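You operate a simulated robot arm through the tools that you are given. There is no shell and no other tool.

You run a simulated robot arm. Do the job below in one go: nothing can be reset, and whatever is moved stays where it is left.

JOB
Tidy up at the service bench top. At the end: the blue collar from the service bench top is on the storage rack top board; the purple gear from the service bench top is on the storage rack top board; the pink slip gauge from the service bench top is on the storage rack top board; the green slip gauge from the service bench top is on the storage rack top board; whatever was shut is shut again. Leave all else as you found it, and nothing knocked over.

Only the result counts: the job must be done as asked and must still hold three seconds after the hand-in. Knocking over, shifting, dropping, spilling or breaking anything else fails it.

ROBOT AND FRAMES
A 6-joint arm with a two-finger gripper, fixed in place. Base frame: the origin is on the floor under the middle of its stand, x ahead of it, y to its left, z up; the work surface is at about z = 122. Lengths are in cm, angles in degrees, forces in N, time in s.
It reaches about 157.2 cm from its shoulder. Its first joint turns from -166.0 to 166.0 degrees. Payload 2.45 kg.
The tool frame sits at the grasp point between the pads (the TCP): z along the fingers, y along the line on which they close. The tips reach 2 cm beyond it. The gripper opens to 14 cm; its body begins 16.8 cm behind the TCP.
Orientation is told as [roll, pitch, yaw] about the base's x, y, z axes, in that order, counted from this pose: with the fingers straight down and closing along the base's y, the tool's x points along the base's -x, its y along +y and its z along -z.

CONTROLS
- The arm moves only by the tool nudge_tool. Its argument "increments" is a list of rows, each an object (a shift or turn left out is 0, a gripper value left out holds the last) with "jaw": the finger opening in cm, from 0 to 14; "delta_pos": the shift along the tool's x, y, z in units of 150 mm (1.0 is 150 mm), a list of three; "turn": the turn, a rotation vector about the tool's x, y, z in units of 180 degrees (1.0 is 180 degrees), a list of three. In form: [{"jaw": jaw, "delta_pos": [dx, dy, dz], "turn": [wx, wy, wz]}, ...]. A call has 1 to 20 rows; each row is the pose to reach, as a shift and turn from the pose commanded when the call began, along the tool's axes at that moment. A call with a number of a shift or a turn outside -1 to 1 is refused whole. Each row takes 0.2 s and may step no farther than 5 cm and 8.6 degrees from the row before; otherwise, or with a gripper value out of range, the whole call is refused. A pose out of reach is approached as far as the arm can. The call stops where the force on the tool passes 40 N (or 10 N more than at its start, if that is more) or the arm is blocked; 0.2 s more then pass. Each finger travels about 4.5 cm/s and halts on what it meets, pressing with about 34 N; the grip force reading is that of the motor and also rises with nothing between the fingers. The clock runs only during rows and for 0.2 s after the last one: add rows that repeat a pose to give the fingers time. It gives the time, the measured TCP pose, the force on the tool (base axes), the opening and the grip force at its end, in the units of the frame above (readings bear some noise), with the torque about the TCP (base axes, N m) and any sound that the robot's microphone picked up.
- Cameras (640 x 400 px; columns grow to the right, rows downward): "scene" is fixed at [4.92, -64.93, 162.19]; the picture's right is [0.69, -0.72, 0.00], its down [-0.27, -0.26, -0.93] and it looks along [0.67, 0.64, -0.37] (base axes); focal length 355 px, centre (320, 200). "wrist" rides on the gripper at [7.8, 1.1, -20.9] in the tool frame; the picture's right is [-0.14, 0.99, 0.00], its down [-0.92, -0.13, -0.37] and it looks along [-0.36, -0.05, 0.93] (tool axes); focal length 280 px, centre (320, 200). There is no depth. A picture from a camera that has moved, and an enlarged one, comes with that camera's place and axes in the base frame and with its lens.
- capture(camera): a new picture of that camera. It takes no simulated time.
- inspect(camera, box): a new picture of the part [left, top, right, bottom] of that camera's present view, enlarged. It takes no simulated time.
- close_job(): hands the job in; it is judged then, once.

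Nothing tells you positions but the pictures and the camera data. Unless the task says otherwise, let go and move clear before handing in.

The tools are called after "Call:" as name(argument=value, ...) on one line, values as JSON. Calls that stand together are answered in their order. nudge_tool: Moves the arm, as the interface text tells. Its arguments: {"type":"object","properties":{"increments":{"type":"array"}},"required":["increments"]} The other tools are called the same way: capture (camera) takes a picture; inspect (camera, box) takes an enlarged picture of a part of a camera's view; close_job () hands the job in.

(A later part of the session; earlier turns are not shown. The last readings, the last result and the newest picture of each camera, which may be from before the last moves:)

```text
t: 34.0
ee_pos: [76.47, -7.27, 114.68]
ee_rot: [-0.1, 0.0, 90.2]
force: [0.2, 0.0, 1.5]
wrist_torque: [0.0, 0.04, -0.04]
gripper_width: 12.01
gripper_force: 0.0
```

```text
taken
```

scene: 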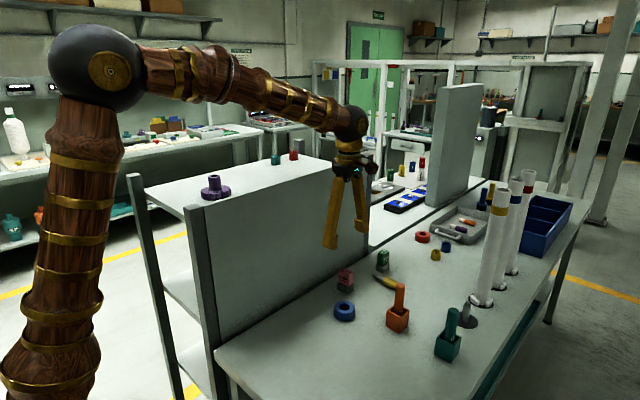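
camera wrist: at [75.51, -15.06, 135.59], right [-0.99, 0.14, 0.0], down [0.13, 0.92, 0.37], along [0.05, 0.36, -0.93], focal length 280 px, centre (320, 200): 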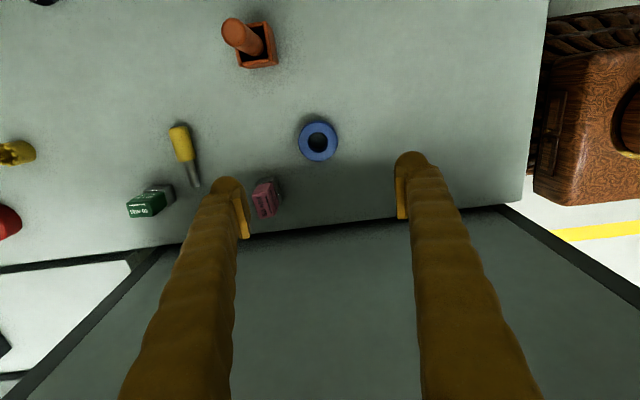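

Call:
nudge_tool(increments=[{"delta_pos": [0, -0.01, 0.25]}, {"delta_pos": [0, -0.015, 0.5]}, {"delta_pos": [0, -0.015, 0.75]}, {"delta_pos": [0, -0.015, 1]}, {"delta_pos": [0, -0.015, 1]}])

Call:
capture(camera="wrist")

Call:
inspect(camera="scene", box=[270, 200, 430, 320])

```text
t: 35.2
ee_pos: [76.72, -7.26, 99.78]
ee_rot: [-0.1, 0.0, 90.2]
force: [-0.1, 0.6, 1.3]
wrist_torque: [-0.04, -0.02, -0.02]
gripper_width: 12.01
gripper_force: 0.1
```

```text
taken
camera wrist: at [75.64, -15.05, 120.73], right [-0.99, 0.14, 0.0], down [0.13, 0.92, 0.37], along [0.05, 0.36, -0.93], focal length 280 px, centre (320, 200)
```

wrist: 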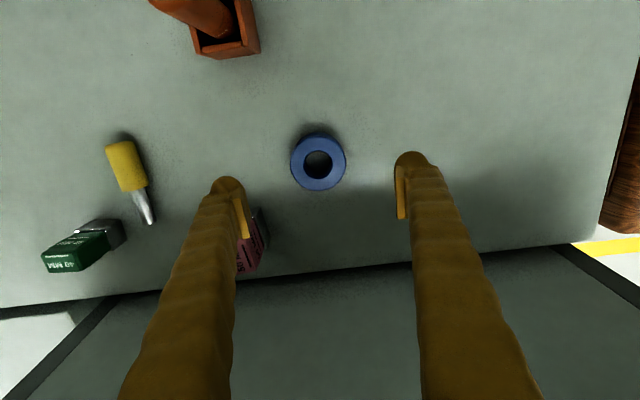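

```text
3.33 times, centred on (350, 260) of scene
camera zoom: at [4.92, -64.93, 162.19], right [0.69, -0.72, 0.0], down [-0.27, -0.26, -0.93], along [0.67, 0.64, -0.37], focal length 1185 px, centre (220, 0)
```

zoom: 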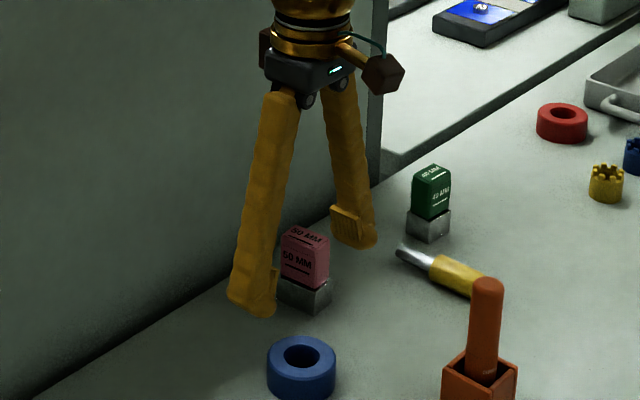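

The collar is centred between the fingers and the pink block is clear of the far finger. Lowering to just above the bench at collar height.

Call:
nudge_tool(increments=[{"jaw": 11, "delta_pos": [0.01, -0.008, 0.25]}, {"delta_pos": [0.01, -0.008, 0.5]}, {"delta_pos": [0.01, -0.008, 0.65]}, {"delta_pos": [0.01, -0.008, 0.72]}, {"delta_pos": [0.01, -0.008, 0.72]}])

Call:
capture(camera="wrist")

Call:
inspect(camera="scene", box=[270, 230, 430, 350])

```text
t: 36.4
ee_pos: [76.82, -7.25, 88.86]
ee_rot: [-0.1, 0.0, 90.1]
force: [-0.2, -0.5, 0.9]
wrist_torque: [0.0, 0.0, -0.02]
gripper_width: 10.99
gripper_force: 0.1
```

```text
taken
camera wrist: at [75.8, -15.12, 109.94], right [-0.99, 0.14, 0.0], down [0.13, 0.92, 0.37], along [0.05, 0.36, -0.93], focal length 280 px, centre (320, 200)
```

wrist: 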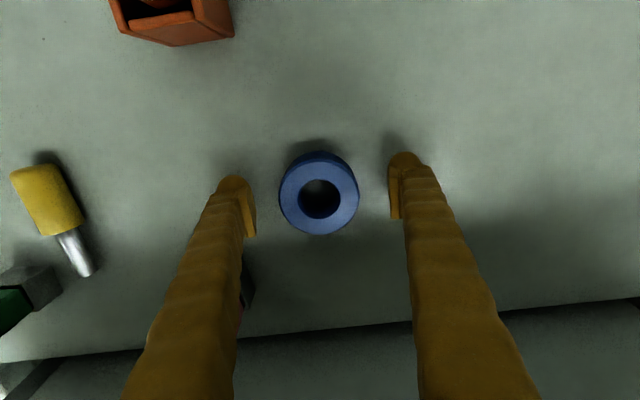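

```text
3.33 times, centred on (350, 290) of scene
camera zoom: at [4.92, -64.93, 162.19], right [0.69, -0.72, 0.0], down [-0.27, -0.26, -0.93], along [0.67, 0.64, -0.37], focal length 1185 px, centre (220, -100)
```

zoom: 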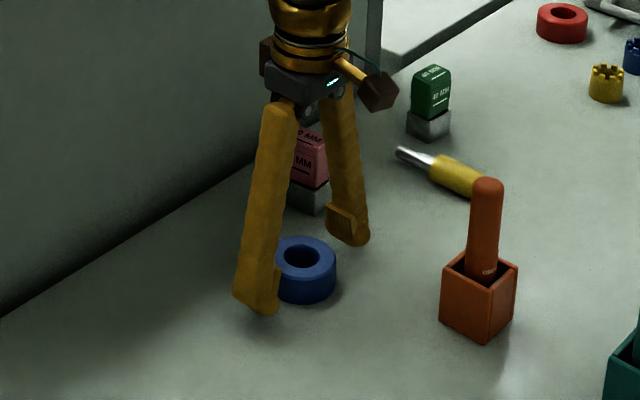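

The collar is centred at the grasp point. Closing on it.

Call:
nudge_tool(increments=[{"jaw": 8}, {"jaw": 6}, {"jaw": 4}, {"jaw": 2}, {"jaw": 0}, {"jaw": 0}, {"jaw": 0}, {"jaw": 0}])

Call:
nudge_tool(increments=[{"delta_pos": [0, 0, -0.1]}, {"delta_pos": [0, 0, -0.3]}, {"delta_pos": [0, 0, -0.5]}, {"delta_pos": [0, 0, -0.75]}, {"delta_pos": [0, 0, -1]}, {"delta_pos": [0, 0, -1]}])

Call:
capture(camera="wrist")

Call:
capture(camera="scene")

```text
t: 38.2
ee_pos: [76.94, -7.34, 88.94]
ee_rot: [-0.1, 0.0, 90.1]
force: [-0.5, 0.2, 1.1]
wrist_torque: [0.03, -0.06, 0.05]
gripper_width: 6.41
gripper_force: 33.9
```

```text
t: 39.6
ee_pos: [76.89, -7.42, 104.03]
ee_rot: [-0.1, 0.0, 90.1]
force: [-0.7, 0.3, 0.1]
wrist_torque: [-0.02, -0.02, -0.03]
gripper_width: 6.37
gripper_force: 33.7
```

```text
taken
camera wrist: at [75.81, -15.18, 124.93], right [-0.99, 0.14, 0.0], down [0.13, 0.92, 0.37], along [0.05, 0.36, -0.93], focal length 280 px, centre (320, 200)
```

wrist: 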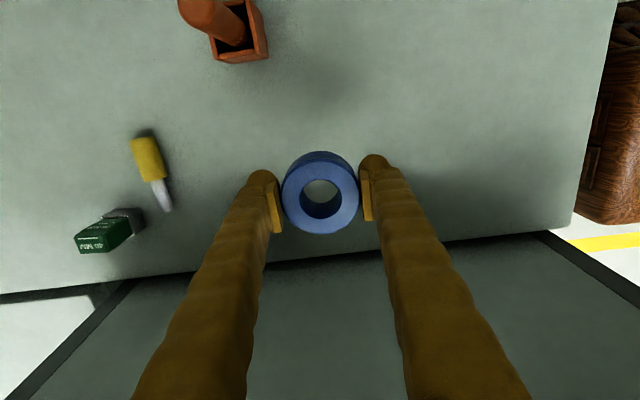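

```text
taken
```

scene: 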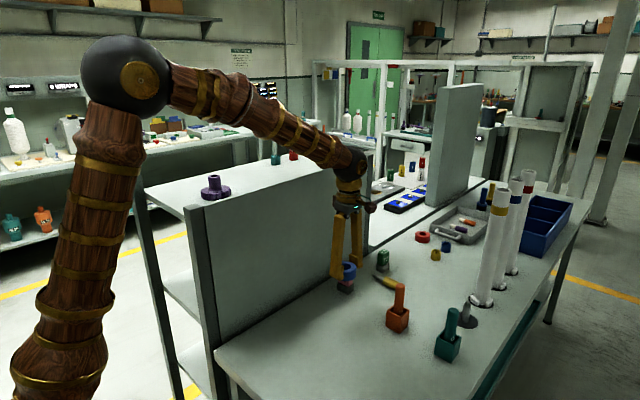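

The collar is held (6.4 cm). Raising above the panel and carrying it to the rack beside the gear, at about (73,30).

Call:
nudge_tool(increments=[{"delta_pos": [0, 0, -0.25]}, {"delta_pos": [0, 0, -0.5]}, {"delta_pos": [0, 0, -0.75]}, {"delta_pos": [0, 0, -1]}])

Call:
nudge_tool(increments=[{"delta_pos": [0, 0, -0.25]}, {"delta_pos": [0, 0, -0.5]}, {"delta_pos": [0, 0, -0.75]}, {"delta_pos": [0, 0, -1]}])

Call:
nudge_tool(increments=[{"delta_pos": [0, 0, -0.25]}, {"delta_pos": [0, 0, -0.5]}, {"delta_pos": [0, 0, -0.6]}, {"delta_pos": [0, 0, -0.6]}])

Call:
nudge_tool(increments=[{"delta_pos": [-0.2, 0.02, 0]}, {"delta_pos": [-0.42, 0.043, 0]}, {"delta_pos": [-0.63, 0.065, 0]}, {"delta_pos": [-0.831, 0.087, 0]}])

Call:
nudge_tool(increments=[{"delta_pos": [-0.2, 0.02, 0]}, {"delta_pos": [-0.42, 0.043, 0]}, {"delta_pos": [-0.63, 0.065, 0]}, {"delta_pos": [-0.831, 0.087, 0]}])

Call:
nudge_tool(increments=[{"delta_pos": [-0.2, 0.02, 0]}, {"delta_pos": [-0.42, 0.043, 0]}, {"delta_pos": [-0.63, 0.065, 0]}, {"delta_pos": [-0.831, 0.087, 0]}, {"delta_pos": [-0.831, 0.087, 0]}])

Call:
capture(camera="scene")

Call:
capture(camera="wrist")

```text
t: 40.6
ee_pos: [76.76, -7.29, 118.99]
ee_rot: [0.0, 0.0, 90.0]
force: [0.0, -0.6, -0.9]
wrist_torque: [0.0, 0.01, -0.02]
gripper_width: 6.38
gripper_force: 33.8
```

```text
t: 41.6
ee_pos: [76.96, -7.31, 133.96]
ee_rot: [0.0, 0.0, 90.0]
force: [-0.2, 0.7, -0.3]
wrist_torque: [0.03, 0.0, 0.03]
gripper_width: 6.36
gripper_force: 34.3
```

```text
t: 42.6
ee_pos: [76.79, -7.42, 143.12]
ee_rot: [-0.2, 0.1, 90.1]
force: [0.8, 0.0, 0.0]
wrist_torque: [0.01, 0.01, -0.04]
gripper_width: 6.38
gripper_force: 34.1
```

```text
t: 43.6
ee_pos: [75.5, 4.88, 142.7]
ee_rot: [0.0, 0.0, 90.1]
force: [-0.7, 0.4, -0.5]
wrist_torque: [-0.01, 0.03, 0.04]
gripper_width: 6.38
gripper_force: 34.4
```

```text
t: 44.6
ee_pos: [74.19, 17.69, 142.88]
ee_rot: [-0.2, -0.1, 90.0]
force: [-0.3, 0.2, -0.8]
wrist_torque: [-0.03, 0.0, -0.04]
gripper_width: 6.39
gripper_force: 34.5
```

```text
t: 45.8
ee_pos: [72.8, 30.02, 142.82]
ee_rot: [-0.1, 0.1, 90.1]
force: [0.0, -0.2, -0.7]
wrist_torque: [0.02, -0.01, -0.02]
gripper_width: 6.39
gripper_force: 33.9
```

```text
taken
```

scene: 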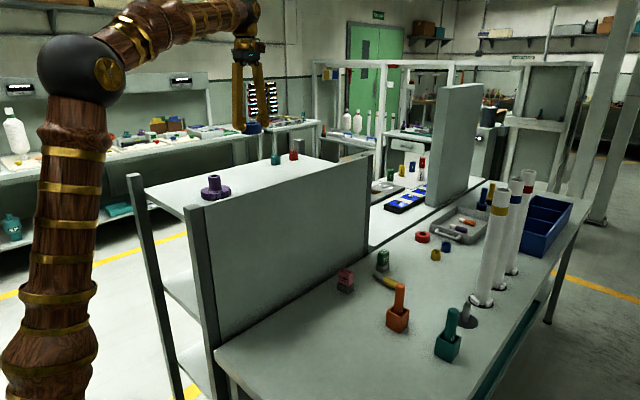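

```text
taken
camera wrist: at [71.67, 22.23, 163.82], right [-0.99, 0.14, 0.0], down [0.13, 0.92, 0.37], along [0.05, 0.36, -0.93], focal length 280 px, centre (320, 200)
```

wrist: 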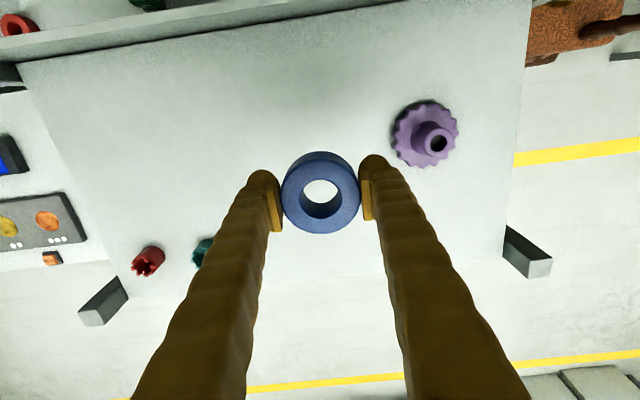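

The collar is over its spot with the gear clear to the right. Lowering to just above the board.

Call:
nudge_tool(increments=[{"delta_pos": [0, 0, 0.25]}, {"delta_pos": [0, 0, 0.5]}, {"delta_pos": [0, 0, 0.75]}, {"delta_pos": [0, 0, 1]}, {"delta_pos": [0, 0, 1]}])

Call:
nudge_tool(increments=[{"delta_pos": [0, 0, 0.1]}, {"delta_pos": [0, 0, 0.16]}, {"delta_pos": [0, 0, 0.16]}])

Call:
inspect(camera="scene", box=[190, 120, 310, 195])

```text
t: 47.0
ee_pos: [72.73, 29.86, 128.06]
ee_rot: [-0.1, 0.0, 90.1]
force: [-0.5, 0.0, -0.4]
wrist_torque: [-0.04, -0.02, 0.01]
gripper_width: 6.37
gripper_force: 34.1
```

```text
t: 47.8
ee_pos: [72.77, 29.89, 125.42]
ee_rot: [0.0, 0.0, 90.1]
force: [-0.2, -0.3, -0.7]
wrist_torque: [-0.03, 0.03, -0.01]
gripper_width: 6.37
gripper_force: 33.7
```

```text
5.33 times, centred on (250, 158) of scene
camera zoom: at [4.92, -64.93, 162.19], right [0.69, -0.72, 0.0], down [-0.27, -0.26, -0.93], along [0.67, 0.64, -0.37], focal length 1896 px, centre (693, 427)
```

zoom: 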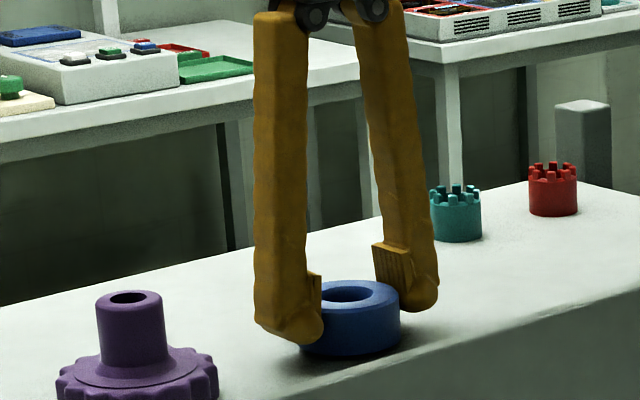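

Call:
nudge_tool(increments=[{"delta_pos": [0, 0, 0.02]}, {"delta_pos": [0, 0, 0.02]}])

```text
t: 48.4
ee_pos: [72.86, 29.94, 125.12]
ee_rot: [0.0, -0.1, 90.1]
force: [-0.8, -0.2, -0.2]
wrist_torque: [0.01, 0.0, 0.01]
gripper_width: 6.38
gripper_force: 34.2
```

Call:
nudge_tool(increments=[{"delta_pos": [0, 0, 0.013]}, {"delta_pos": [0, 0, 0.013]}])

```text
t: 49.0
ee_pos: [72.88, 29.82, 124.95]
ee_rot: [-0.1, 0.0, 90.1]
force: [-0.8, 0.4, 7.0]
wrist_torque: [0.05, 0.09, -0.01]
gripper_width: 6.37
gripper_force: 34.0
```

The collar touches the board (7 N). Releasing and rising.

Call:
nudge_tool(increments=[{"jaw": 7.2}, {"jaw": 8.4}, {"jaw": 8.4}, {"jaw": 8.4}])

Call:
nudge_tool(increments=[{"delta_pos": [0, 0, -0.25]}, {"delta_pos": [0, 0, -0.5]}, {"delta_pos": [0, 0, -0.75]}, {"delta_pos": [0, 0, -1]}, {"delta_pos": [0, 0, -1]}])

Call:
nudge_tool(increments=[{"jaw": 12, "delta_pos": [0.1, -0.1, -0.25]}, {"delta_pos": [0.3, -0.2, -0.35]}, {"delta_pos": [0.5, -0.25, -0.35]}, {"delta_pos": [0.75, -0.3, -0.35]}, {"delta_pos": [0.75, -0.3, -0.35]}])

Call:
capture(camera="scene")

Call:
capture(camera="wrist")

```text
t: 50.0
ee_pos: [72.93, 29.84, 124.94]
ee_rot: [0.0, 0.0, 90.1]
force: [-0.4, 0.5, -0.5]
wrist_torque: [-0.02, -0.03, 0.0]
gripper_width: 8.4
gripper_force: 0.0
```

```text
t: 51.2
ee_pos: [72.77, 29.81, 139.95]
ee_rot: [-0.1, 0.0, 90.1]
force: [0.4, 0.9, 0.6]
wrist_torque: [0.02, 0.0, -0.04]
gripper_width: 8.39
gripper_force: 0.1
```

```text
t: 52.4
ee_pos: [77.41, 18.53, 145.16]
ee_rot: [-0.1, 0.0, 90.1]
force: [0.3, -0.2, -0.6]
wrist_torque: [0.01, 0.02, -0.02]
gripper_width: 12.01
gripper_force: 0.0
```

```text
taken
```

scene: 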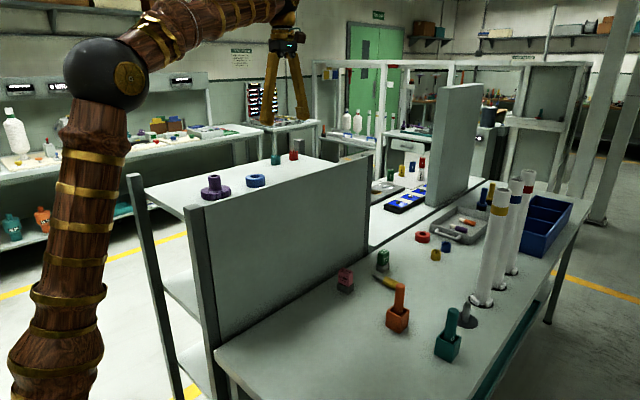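

```text
taken
camera wrist: at [76.24, 10.7, 166.16], right [-0.99, 0.14, 0.0], down [0.13, 0.92, 0.37], along [0.05, 0.36, -0.93], focal length 280 px, centre (320, 200)
```

wrist: 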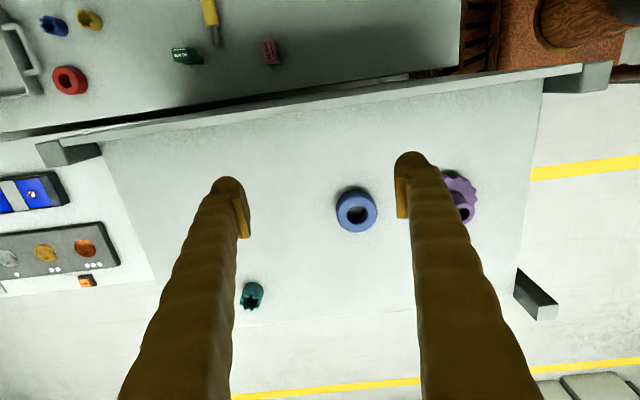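

Both are on the board. Next the pink gauge near (86,0.5): moving above it at height.

Call:
nudge_tool(increments=[{"delta_pos": [0.2, -0.1, 0]}, {"delta_pos": [0.4, -0.2, 0]}, {"delta_pos": [0.6, -0.297, 0]}])

Call:
nudge_tool(increments=[{"delta_pos": [0.2, -0.1, 0]}, {"delta_pos": [0.4, -0.2, 0]}, {"delta_pos": [0.6, -0.297, 0]}, {"delta_pos": [0.6, -0.297, 0]}])

Call:
nudge_tool(increments=[{"delta_pos": [0, 0, 0.25]}, {"delta_pos": [0, 0, 0.5]}, {"delta_pos": [0, 0, 0.75]}, {"delta_pos": [0, 0, 1]}, {"delta_pos": [0, 0, 1]}])

Call:
capture(camera="wrist")

Call:
inspect(camera="wrist", box=[160, 100, 400, 250])

Call:
capture(camera="scene")

```text
t: 53.2
ee_pos: [81.87, 9.55, 145.21]
ee_rot: [-0.1, 0.0, 90.2]
force: [-0.4, -0.3, 0.2]
wrist_torque: [0.03, -0.02, -0.01]
gripper_width: 11.99
gripper_force: 0.1
```

```text
t: 54.2
ee_pos: [86.14, 0.77, 145.14]
ee_rot: [-0.1, 0.0, 90.1]
force: [0.2, -1.0, 0.5]
wrist_torque: [0.0, 0.0, 0.01]
gripper_width: 11.99
gripper_force: 0.1
```

```text
t: 55.4
ee_pos: [86.3, 0.94, 130.18]
ee_rot: [-0.1, 0.0, 90.0]
force: [0.1, -0.3, 0.4]
wrist_torque: [0.0, -0.01, 0.02]
gripper_width: 12.0
gripper_force: 0.0
```

```text
taken
camera wrist: at [85.3, -6.96, 151.14], right [-0.99, 0.14, 0.0], down [0.13, 0.92, 0.37], along [0.05, 0.36, -0.93], focal length 280 px, centre (320, 200)
```

wrist: 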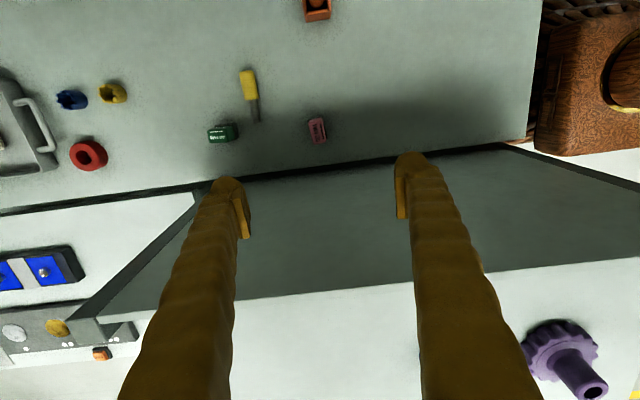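

```text
2.67 times, centred on (280, 175) of wrist
camera zoom: at [85.3, -6.96, 151.14], right [-0.99, 0.14, 0.0], down [0.13, 0.92, 0.37], along [0.05, 0.36, -0.93], focal length 748 px, centre (427, 267)
```

zoom: 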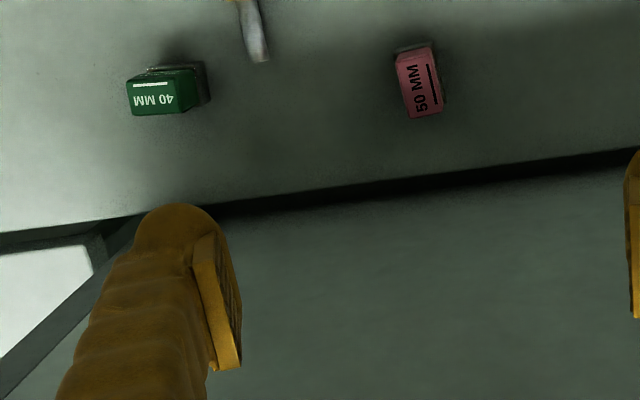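

```text
taken
```

scene: 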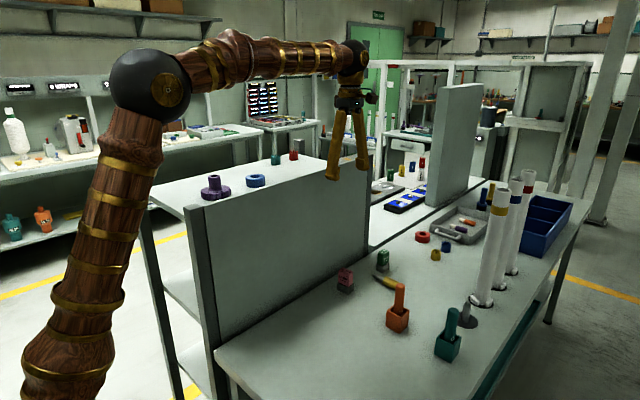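

The pink block's top is near (86.8,0.5), turned about 5–6° from the axes, with its narrow side (≈2.6 cm) along x. I'll align the yaw and lower to refine.

Call:
nudge_tool(increments=[{"delta_pos": [0.01, -0.033, 0.25], "turn": [0, 0, -0.031]}, {"delta_pos": [0.01, -0.033, 0.5], "turn": [0, 0, -0.031]}, {"delta_pos": [0.01, -0.033, 0.75], "turn": [0, 0, -0.031]}, {"delta_pos": [0.01, -0.033, 1], "turn": [0, 0, -0.031]}, {"delta_pos": [0.01, -0.033, 1], "turn": [0, 0, -0.031]}])

Call:
capture(camera="wrist")

Call:
inspect(camera="wrist", box=[240, 110, 400, 210])

Call:
capture(camera="scene")

```text
t: 56.6
ee_pos: [86.85, 0.68, 115.23]
ee_rot: [-0.1, 0.1, 95.8]
force: [0.8, 0.4, -0.2]
wrist_torque: [0.01, 0.0, 0.01]
gripper_width: 12.0
gripper_force: 0.1
```

```text
taken
camera wrist: at [86.54, -7.26, 136.16], right [-1.0, 0.04, 0.0], down [0.04, 0.93, 0.37], along [0.02, 0.37, -0.93], focal length 280 px, centre (320, 200)
```

wrist: 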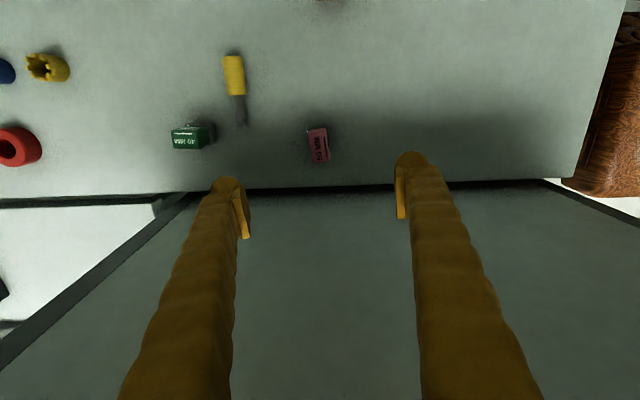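

```text
4.00 times, centred on (320, 160) of wrist
camera zoom: at [86.54, -7.26, 136.16], right [-1.0, 0.04, 0.0], down [0.04, 0.93, 0.37], along [0.02, 0.37, -0.93], focal length 1122 px, centre (320, 360)
```

zoom: 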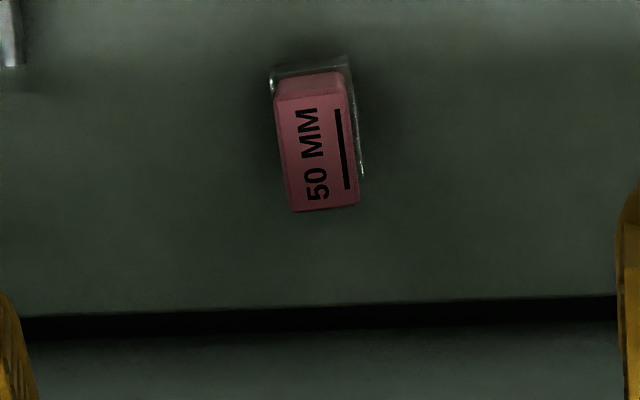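

```text
taken
```

scene: 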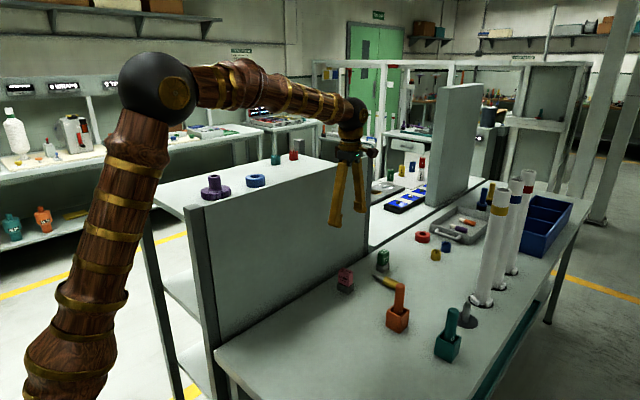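

The block is centred and aligned to within about a degree. Lowering to just above it.

Call:
nudge_tool(increments=[{"delta_pos": [-0.005, 0, 0.25]}, {"delta_pos": [-0.005, 0, 0.5]}, {"delta_pos": [-0.005, 0, 0.75]}, {"delta_pos": [-0.005, 0, 1]}, {"delta_pos": [-0.005, 0, 1]}])

Call:
capture(camera="wrist")

Call:
inspect(camera="scene", box=[290, 200, 410, 300])

Call:
capture(camera="scene")

```text
t: 57.8
ee_pos: [86.78, 0.67, 100.24]
ee_rot: [-0.1, 0.0, 95.7]
force: [-0.6, -0.7, -0.1]
wrist_torque: [0.0, -0.03, 0.01]
gripper_width: 11.98
gripper_force: 0.0
```

```text
taken
camera wrist: at [86.54, -7.11, 121.22], right [-1.0, 0.04, 0.0], down [0.04, 0.93, 0.37], along [0.02, 0.37, -0.93], focal length 280 px, centre (320, 200)
```

wrist: 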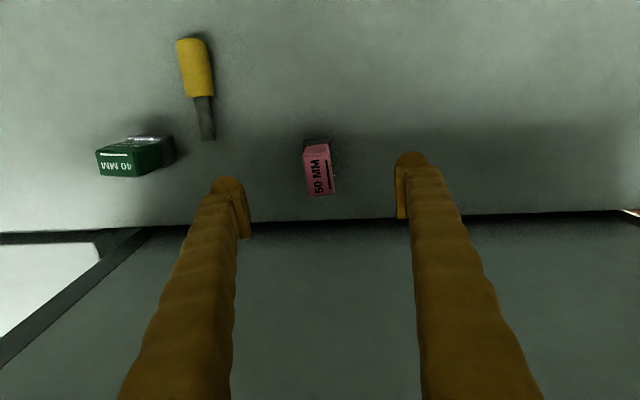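

```text
4.00 times, centred on (350, 250) of scene
camera zoom: at [4.92, -64.93, 162.19], right [0.69, -0.72, 0.0], down [-0.27, -0.26, -0.93], along [0.67, 0.64, -0.37], focal length 1422 px, centre (200, 0)
```

zoom: 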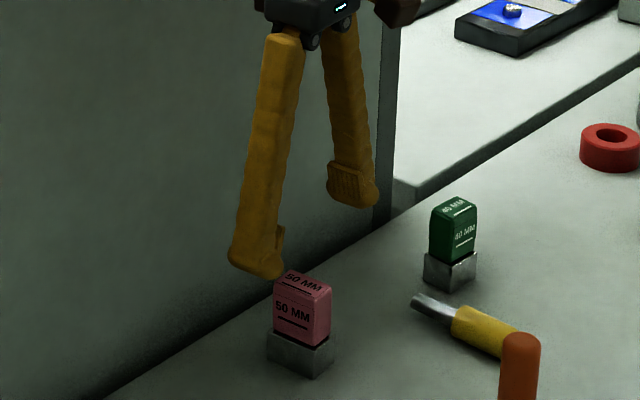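

```text
taken
```

scene: 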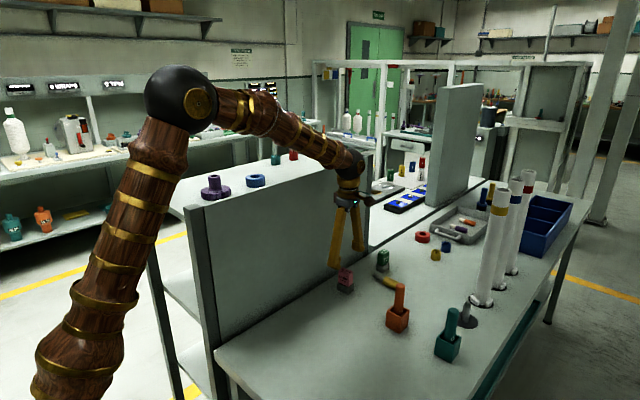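

Call:
nudge_tool(increments=[{"delta_pos": [0, 0, 0.2]}, {"delta_pos": [0, 0, 0.4]}, {"delta_pos": [0, 0, 0.549]}, {"delta_pos": [0, 0, 0.549]}])

Call:
capture(camera="wrist")

Call:
inspect(camera="scene", box=[290, 200, 410, 300])

```text
t: 58.8
ee_pos: [86.86, 0.56, 92.05]
ee_rot: [-0.1, -0.1, 95.6]
force: [-0.3, 0.4, -0.8]
wrist_torque: [-0.02, -0.01, 0.0]
gripper_width: 12.01
gripper_force: 0.1
```

```text
taken
camera wrist: at [86.62, -7.27, 112.93], right [-1.0, 0.04, 0.0], down [0.04, 0.93, 0.37], along [0.02, 0.37, -0.93], focal length 280 px, centre (320, 200)
```

wrist: 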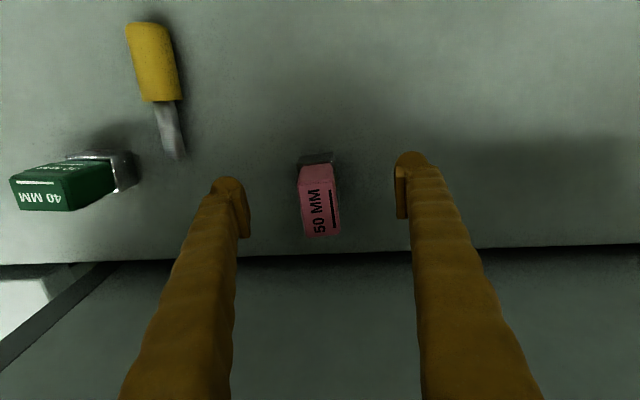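

```text
4.00 times, centred on (350, 250) of scene
camera zoom: at [4.92, -64.93, 162.19], right [0.69, -0.72, 0.0], down [-0.27, -0.26, -0.93], along [0.67, 0.64, -0.37], focal length 1422 px, centre (200, 0)
```

zoom: 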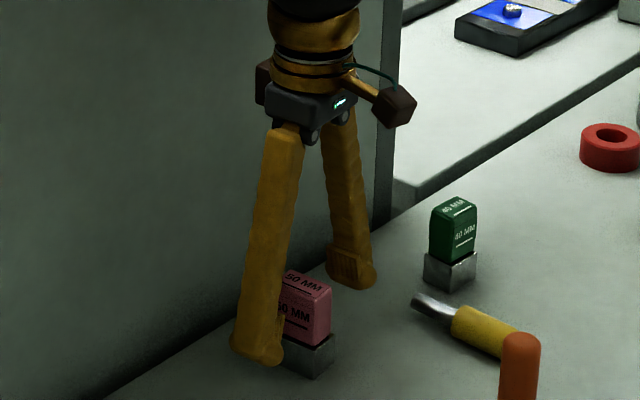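

The fingers straddle the pink part just above the silver foot. Closing and then lifting a bit.

Call:
nudge_tool(increments=[{"jaw": 8}, {"jaw": 6}, {"jaw": 4}, {"jaw": 2}, {"jaw": 0}, {"jaw": 0}, {"jaw": 0}, {"jaw": 0}, {"jaw": 0}, {"jaw": 0}])

Call:
inspect(camera="scene", box=[290, 200, 410, 300])

Call:
capture(camera="wrist")

```text
t: 61.0
ee_pos: [86.83, 0.58, 92.01]
ee_rot: [-0.1, 0.0, 95.7]
force: [-0.2, -0.5, 0.4]
wrist_torque: [-0.03, 0.02, 0.03]
gripper_width: 2.69
gripper_force: 34.2
```

```text
4.00 times, centred on (350, 250) of scene
camera zoom: at [4.92, -64.93, 162.19], right [0.69, -0.72, 0.0], down [-0.27, -0.26, -0.93], along [0.67, 0.64, -0.37], focal length 1422 px, centre (200, 0)
```

zoom: 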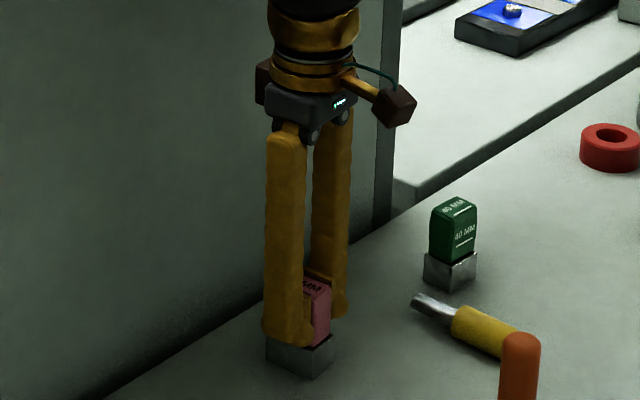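

```text
taken
camera wrist: at [86.62, -7.27, 112.95], right [-1.0, 0.04, 0.0], down [0.04, 0.93, 0.37], along [0.02, 0.37, -0.93], focal length 280 px, centre (320, 200)
```

wrist: 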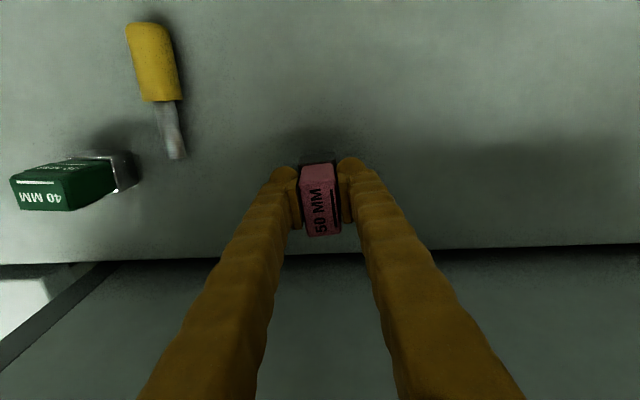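

Gripped at 2.7 cm. I'll lift 4 cm slowly and see whether the silver foot comes along.

Call:
nudge_tool(increments=[{"delta_pos": [0, 0, -0.04]}, {"delta_pos": [0, 0, -0.1]}, {"delta_pos": [0, 0, -0.2]}, {"delta_pos": [0, 0, -0.3]}, {"delta_pos": [0, 0, -0.3]}])

Call:
inspect(camera="scene", box=[290, 200, 410, 300])

Call:
capture(camera="wrist")

```text
t: 62.2
ee_pos: [87.1, 0.6, 96.57]
ee_rot: [0.0, 0.1, 95.8]
force: [0.2, 0.3, -1.7]
wrist_torque: [-0.04, 0.02, 0.05]
gripper_width: 2.68
gripper_force: 34.1
```

```text
4.00 times, centred on (350, 250) of scene
camera zoom: at [4.92, -64.93, 162.19], right [0.69, -0.72, 0.0], down [-0.27, -0.26, -0.93], along [0.67, 0.64, -0.37], focal length 1422 px, centre (200, 0)
```

zoom: 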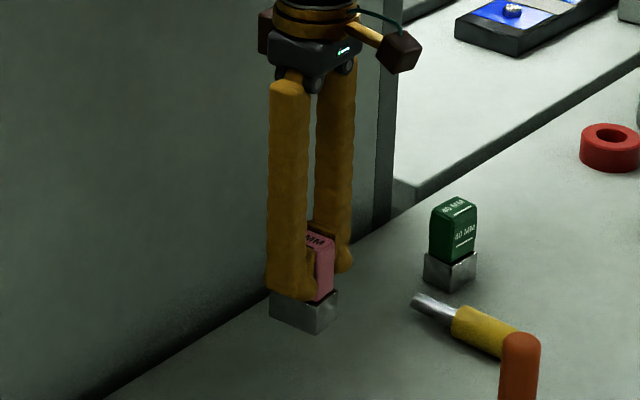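

```text
taken
camera wrist: at [86.78, -7.33, 117.49], right [-1.0, 0.04, 0.0], down [0.04, 0.93, 0.37], along [0.02, 0.37, -0.93], focal length 280 px, centre (320, 200)
```

wrist: 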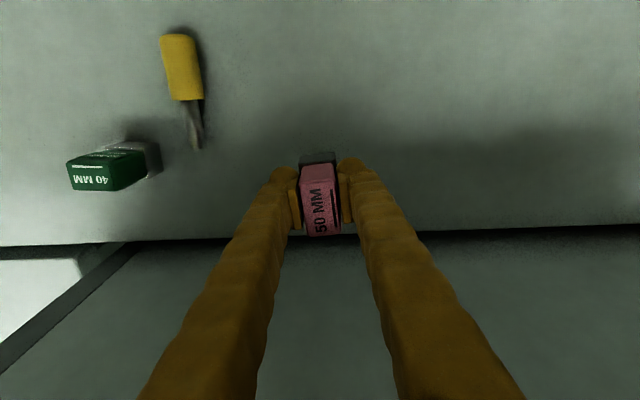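

The silver foot is part of the gauge, so it comes up whole. Raising above the panel and carrying it to about (85,30).

Call:
nudge_tool(increments=[{"delta_pos": [0, 0, -0.25]}, {"delta_pos": [0, 0, -0.5]}, {"delta_pos": [0, 0, -0.75]}, {"delta_pos": [0, 0, -1]}])

Call:
nudge_tool(increments=[{"delta_pos": [0, 0, -0.25]}, {"delta_pos": [0, 0, -0.5]}, {"delta_pos": [0, 0, -0.75]}, {"delta_pos": [0, 0, -1]}])

Call:
nudge_tool(increments=[{"delta_pos": [0, 0, -0.25]}, {"delta_pos": [0, 0, -0.5]}, {"delta_pos": [0, 0, -0.75]}, {"delta_pos": [0, 0, -1]}, {"delta_pos": [0, 0, -1]}])

Call:
nudge_tool(increments=[{"delta_pos": [-0.25, -0.008, -0.05]}, {"delta_pos": [-0.5, -0.016, -0.1]}, {"delta_pos": [-0.75, -0.025, -0.15]}, {"delta_pos": [-0.98, -0.033, -0.15]}])

Call:
nudge_tool(increments=[{"delta_pos": [-0.25, -0.008, 0]}, {"delta_pos": [-0.5, -0.016, 0]}, {"delta_pos": [-0.75, -0.025, 0]}, {"delta_pos": [-0.98, -0.033, 0]}, {"delta_pos": [-0.98, -0.033, 0]}])

Call:
capture(camera="scene")

Call:
capture(camera="wrist")

```text
t: 63.2
ee_pos: [86.76, 0.56, 111.41]
ee_rot: [0.0, 0.0, 95.7]
force: [0.6, 0.4, -1.6]
wrist_torque: [-0.01, 0.04, -0.01]
gripper_width: 2.67
gripper_force: 34.1
```

```text
t: 64.2
ee_pos: [86.88, 0.65, 126.6]
ee_rot: [0.0, 0.0, 95.7]
force: [1.0, -1.1, -1.4]
wrist_torque: [-0.06, 0.04, -0.01]
gripper_width: 2.69
gripper_force: 33.7
```

```text
t: 65.4
ee_pos: [86.87, 0.67, 141.43]
ee_rot: [0.1, 0.0, 95.8]
force: [0.3, 0.8, -1.3]
wrist_torque: [-0.01, 0.01, -0.01]
gripper_width: 2.69
gripper_force: 34.2
```

```text
t: 66.4
ee_pos: [85.92, 15.24, 143.55]
ee_rot: [0.0, -0.1, 95.6]
force: [-0.8, 0.5, -1.4]
wrist_torque: [-0.03, -0.02, -0.01]
gripper_width: 2.7
gripper_force: 34.2
```

```text
t: 67.6
ee_pos: [84.94, 30.16, 143.75]
ee_rot: [-0.1, 0.0, 95.5]
force: [-0.9, 0.7, -1.8]
wrist_torque: [0.01, 0.0, 0.0]
gripper_width: 2.67
gripper_force: 34.1
```

```text
taken
```

scene: 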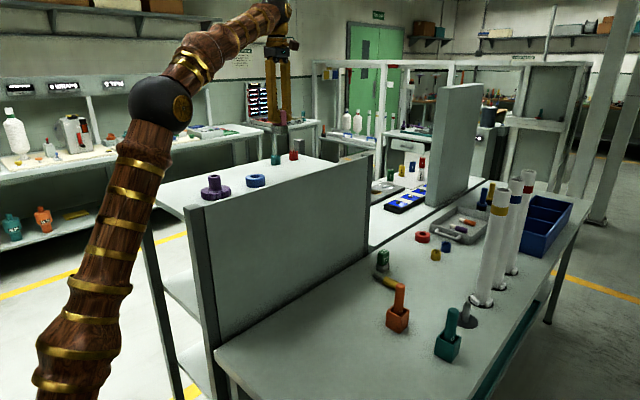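

```text
taken
camera wrist: at [84.63, 22.39, 164.67], right [-1.0, 0.04, 0.0], down [0.04, 0.93, 0.37], along [0.02, 0.37, -0.93], focal length 280 px, centre (320, 200)
```

wrist: 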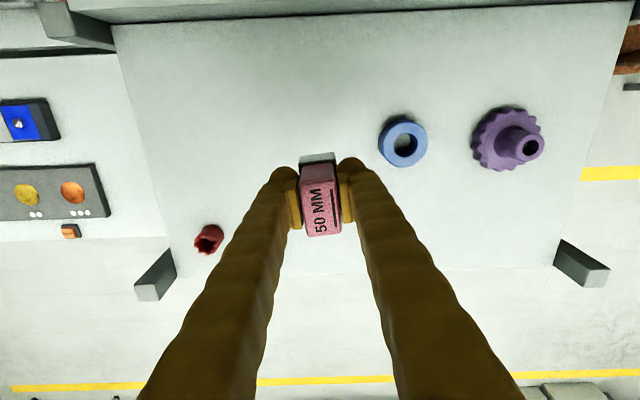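

The pink gauge is over free board space. Lowering close to the board, then small steps to contact.

Call:
nudge_tool(increments=[{"delta_pos": [0, 0, 0.25]}, {"delta_pos": [0, 0, 0.5]}, {"delta_pos": [0, 0, 0.75]}, {"delta_pos": [0, 0, 0.95]}, {"delta_pos": [0, 0, 0.95]}])

Call:
nudge_tool(increments=[{"delta_pos": [0, 0, 0.03]}, {"delta_pos": [0, 0, 0.055]}, {"delta_pos": [0, 0, 0.055]}])

Call:
inspect(camera="scene", box=[220, 100, 340, 175])

```text
t: 68.8
ee_pos: [84.91, 30.03, 129.31]
ee_rot: [-0.1, 0.1, 95.8]
force: [0.1, -0.1, -1.3]
wrist_torque: [-0.02, -0.01, -0.03]
gripper_width: 2.67
gripper_force: 33.8
```

```text
t: 69.6
ee_pos: [84.94, 30.06, 128.59]
ee_rot: [-0.1, 0.0, 95.7]
force: [0.0, -0.3, -1.0]
wrist_torque: [-0.01, 0.0, 0.0]
gripper_width: 2.68
gripper_force: 33.7
```

```text
5.33 times, centred on (280, 138) of scene
camera zoom: at [4.92, -64.93, 162.19], right [0.69, -0.72, 0.0], down [-0.27, -0.26, -0.93], along [0.67, 0.64, -0.37], focal length 1896 px, centre (533, 533)
```

zoom: 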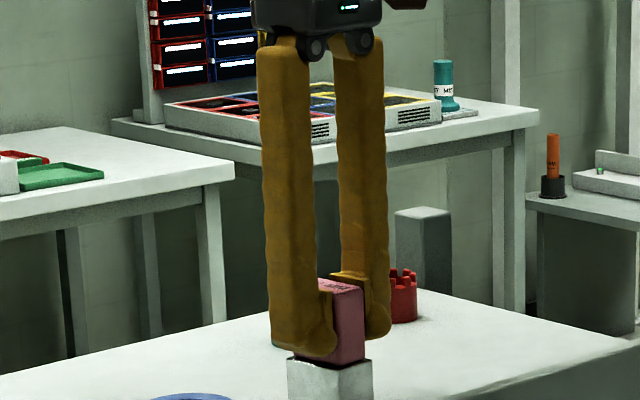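

Call:
nudge_tool(increments=[{"delta_pos": [0, 0, 0.018]}, {"delta_pos": [0, 0, 0.018]}])

Call:
inspect(camera="scene", box=[220, 130, 340, 205])

```text
t: 70.2
ee_pos: [84.95, 29.92, 128.37]
ee_rot: [-0.2, 0.0, 95.7]
force: [-0.2, -0.1, -2.7]
wrist_torque: [-0.02, -0.02, -0.02]
gripper_width: 2.69
gripper_force: 34.0
```

```text
5.33 times, centred on (280, 168) of scene
camera zoom: at [4.92, -64.93, 162.19], right [0.69, -0.72, 0.0], down [-0.27, -0.26, -0.93], along [0.67, 0.64, -0.37], focal length 1896 px, centre (533, 373)
```

zoom: 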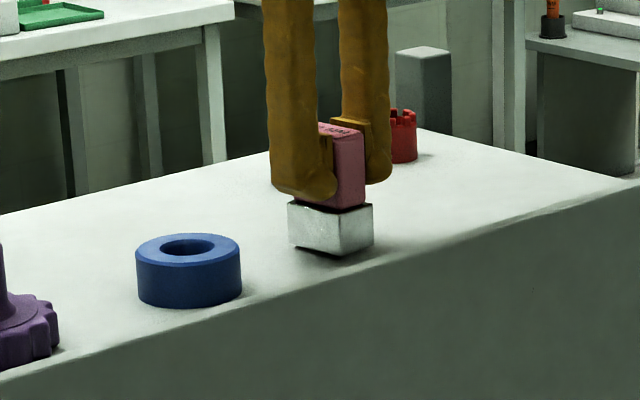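

Call:
nudge_tool(increments=[{"delta_pos": [0, 0, 0.012]}, {"delta_pos": [0, 0, 0.012]}])

```text
t: 70.8
ee_pos: [84.95, 29.93, 128.2]
ee_rot: [0.0, 0.0, 95.7]
force: [0.2, -0.2, -1.2]
wrist_torque: [-0.01, -0.01, 0.04]
gripper_width: 2.69
gripper_force: 34.3
```

Call:
nudge_tool(increments=[{"delta_pos": [0, 0, 0.012]}, {"delta_pos": [0, 0, 0.012]}])

```text
t: 71.4
ee_pos: [84.85, 30.03, 127.91]
ee_rot: [-0.1, 0.0, 95.7]
force: [-0.1, 0.4, -1.0]
wrist_torque: [0.01, -0.02, -0.01]
gripper_width: 2.67
gripper_force: 34.0
```

Call:
nudge_tool(increments=[{"delta_pos": [0, 0, 0.01]}, {"delta_pos": [0, 0, 0.01]}])

```text
t: 72.0
ee_pos: [84.94, 30.08, 127.97]
ee_rot: [-0.1, 0.1, 95.5]
force: [3.7, -3.5, 25.0]
wrist_torque: [-0.12, -0.06, 0.0]
gripper_width: 2.68
gripper_force: 33.6
```

Contact is made. I'll ease off by about 1 mm, then open a little and rise.

Call:
nudge_tool(increments=[{"delta_pos": [0, 0, -0.006]}, {"delta_pos": [0, 0, -0.006]}])

Call:
nudge_tool(increments=[{"jaw": 3.4}, {"jaw": 4.2}, {"jaw": 5}, {"jaw": 5.4}, {"jaw": 5.4}])

Call:
inspect(camera="scene", box=[220, 120, 340, 195])

Call:
capture(camera="wrist")

```text
t: 72.6
ee_pos: [84.92, 30.1, 127.94]
ee_rot: [-0.1, 0.0, 95.7]
force: [2.8, -0.3, 22.2]
wrist_torque: [0.1, -0.07, 0.0]
gripper_width: 2.66
gripper_force: 33.7
```

```text
t: 73.8
ee_pos: [84.91, 30.04, 127.8]
ee_rot: [0.0, 0.0, 95.7]
force: [-0.5, -0.4, -0.9]
wrist_torque: [0.0, 0.0, 0.02]
gripper_width: 5.38
gripper_force: 0.0
```

```text
5.33 times, centred on (280, 158) of scene
camera zoom: at [4.92, -64.93, 162.19], right [0.69, -0.72, 0.0], down [-0.27, -0.26, -0.93], along [0.67, 0.64, -0.37], focal length 1896 px, centre (533, 427)
```

zoom: 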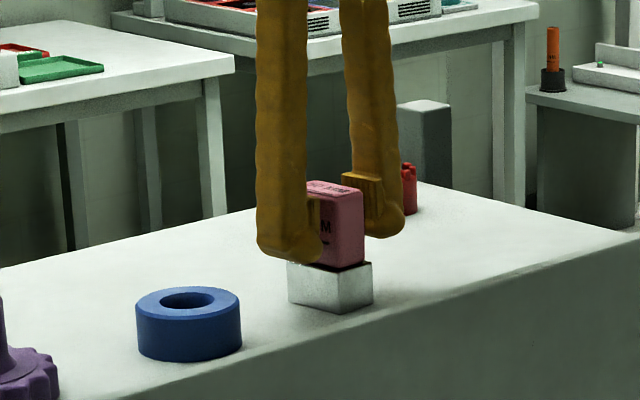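

```text
taken
camera wrist: at [84.61, 22.14, 148.9], right [-1.0, 0.04, 0.0], down [0.04, 0.93, 0.37], along [0.02, 0.37, -0.93], focal length 280 px, centre (320, 200)
```

wrist: 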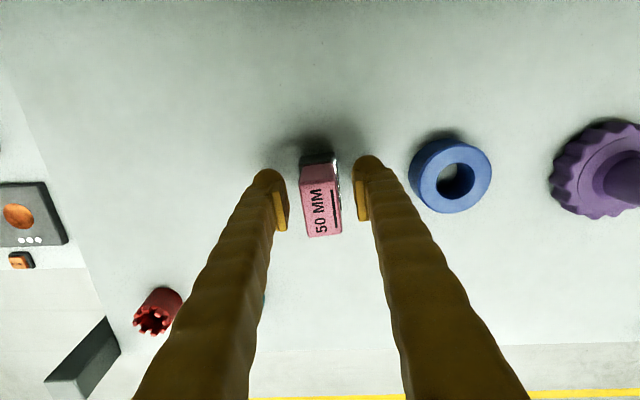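

The pink gauge stands on its own. I'll rise and move to the green gauge near (107,-1).

Call:
nudge_tool(increments=[{"delta_pos": [0, 0, -0.2]}, {"delta_pos": [0, 0, -0.45]}, {"delta_pos": [0, 0, -0.7]}, {"delta_pos": [0, 0, -1]}, {"delta_pos": [0, 0, -1]}])

Call:
nudge_tool(increments=[{"jaw": 5.4, "delta_pos": [0.24, -0.137, -0.05]}, {"delta_pos": [0.48, -0.274, -0.1]}, {"delta_pos": [0.722, -0.411, -0.15]}, {"delta_pos": [0.722, -0.411, -0.15]}])

Call:
nudge_tool(increments=[{"jaw": 12, "delta_pos": [0.24, -0.137, 0]}, {"delta_pos": [0.48, -0.274, 0]}, {"delta_pos": [0.722, -0.411, 0]}, {"delta_pos": [0.722, -0.411, 0]}])

Call:
nudge_tool(increments=[{"delta_pos": [0.24, -0.137, 0]}, {"delta_pos": [0.48, -0.274, 0]}, {"delta_pos": [0.722, -0.411, 0]}, {"delta_pos": [0.722, -0.411, 0]}])

Call:
capture(camera="wrist")

Call:
capture(camera="scene")

```text
t: 75.0
ee_pos: [84.84, 30.13, 142.96]
ee_rot: [0.0, 0.0, 95.7]
force: [0.3, 0.2, 0.6]
wrist_torque: [-0.01, 0.02, -0.01]
gripper_width: 5.43
gripper_force: 0.1
```

```text
t: 76.0
ee_pos: [91.41, 19.5, 144.41]
ee_rot: [-0.4, 0.0, 95.7]
force: [0.3, 0.0, -0.3]
wrist_torque: [-0.01, -0.01, 0.01]
gripper_width: 5.44
gripper_force: 0.0
out of reach, approached as far as the arm can: row 3, 4
```

```text
t: 77.0
ee_pos: [96.14, 9.79, 141.85]
ee_rot: [-0.2, 0.0, 95.8]
force: [0.3, 0.5, 0.1]
wrist_torque: [0.0, 0.0, -0.04]
gripper_width: 11.99
gripper_force: 0.2
out of reach, approached as far as the arm can: row 1, 2, 3, 4
```

```text
t: 78.0
ee_pos: [99.53, -0.22, 139.1]
ee_rot: [-0.3, 0.2, 95.6]
force: [0.7, -0.2, -0.3]
wrist_torque: [-0.01, 0.01, 0.01]
gripper_width: 11.99
gripper_force: 0.0
out of reach, approached as far as the arm can: row 1, 2, 3, 4
```

```text
taken
camera wrist: at [99.03, -8.04, 160.16], right [-1.0, 0.04, -0.01], down [0.03, 0.93, 0.37], along [0.02, 0.37, -0.93], focal length 280 px, centre (320, 200)
```

wrist: 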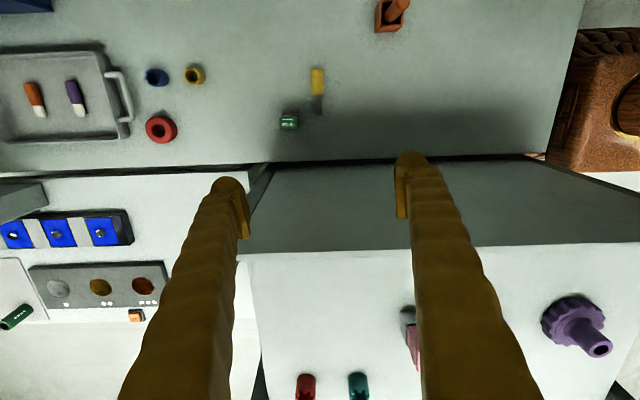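

```text
taken
```

scene: 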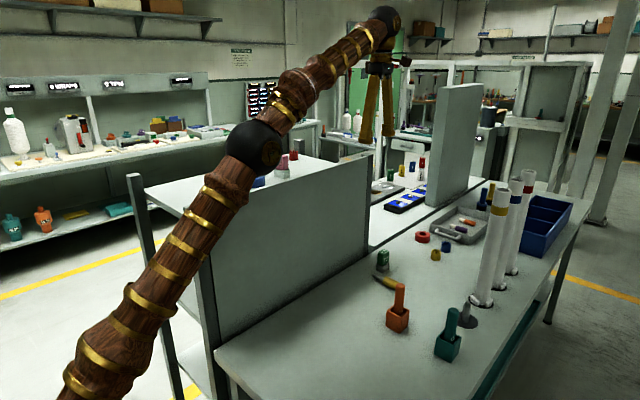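

The arm hit its reach limit at this height, so it is a bit short of the target. Going down brings the green gauge within reach; I'll lower and check where I am.

Call:
nudge_tool(increments=[{"delta_pos": [0, 0, 0.25]}, {"delta_pos": [0, 0, 0.5]}, {"delta_pos": [0, 0, 0.75]}, {"delta_pos": [0, 0, 1]}, {"delta_pos": [0, 0, 1]}])

Call:
capture(camera="wrist")

Call:
inspect(camera="wrist", box=[200, 80, 360, 180])

Call:
capture(camera="scene")

```text
t: 79.2
ee_pos: [99.52, 0.2, 124.09]
ee_rot: [-0.2, 0.0, 95.7]
force: [-0.1, -0.1, 0.3]
wrist_torque: [0.01, -0.02, -0.03]
gripper_width: 12.0
gripper_force: 0.1
```

```text
taken
camera wrist: at [99.24, -7.74, 145.09], right [-1.0, 0.04, 0.0], down [0.04, 0.93, 0.37], along [0.02, 0.37, -0.93], focal length 280 px, centre (320, 200)
```

wrist: 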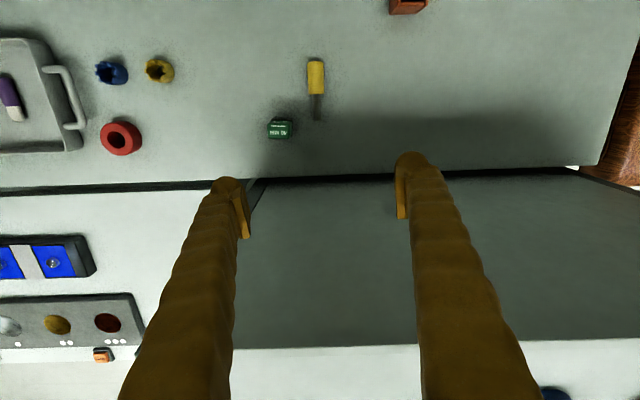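

```text
4.00 times, centred on (280, 130) of wrist
camera zoom: at [99.24, -7.74, 145.09], right [-1.0, 0.04, 0.0], down [0.04, 0.93, 0.37], along [0.02, 0.37, -0.93], focal length 1122 px, centre (480, 480)
```

zoom: 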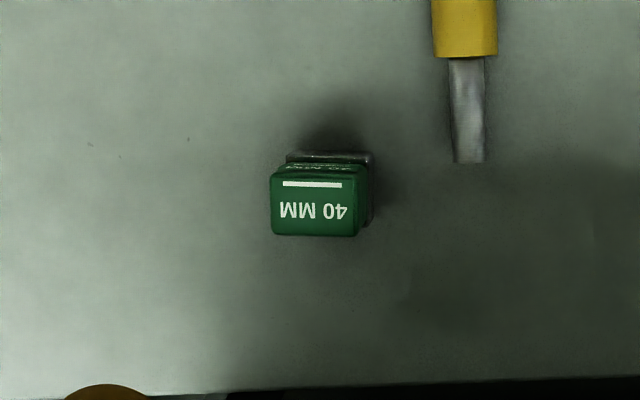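

```text
taken
```

scene: 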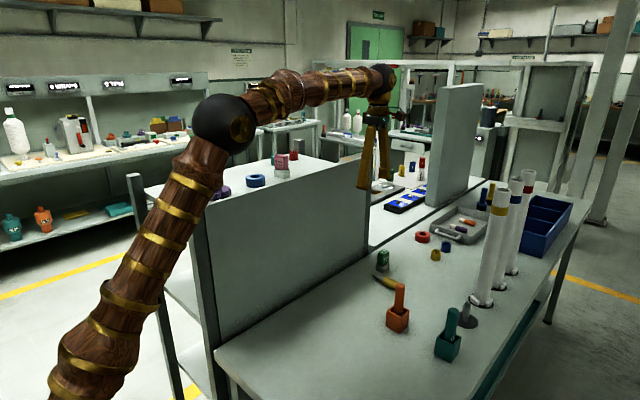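

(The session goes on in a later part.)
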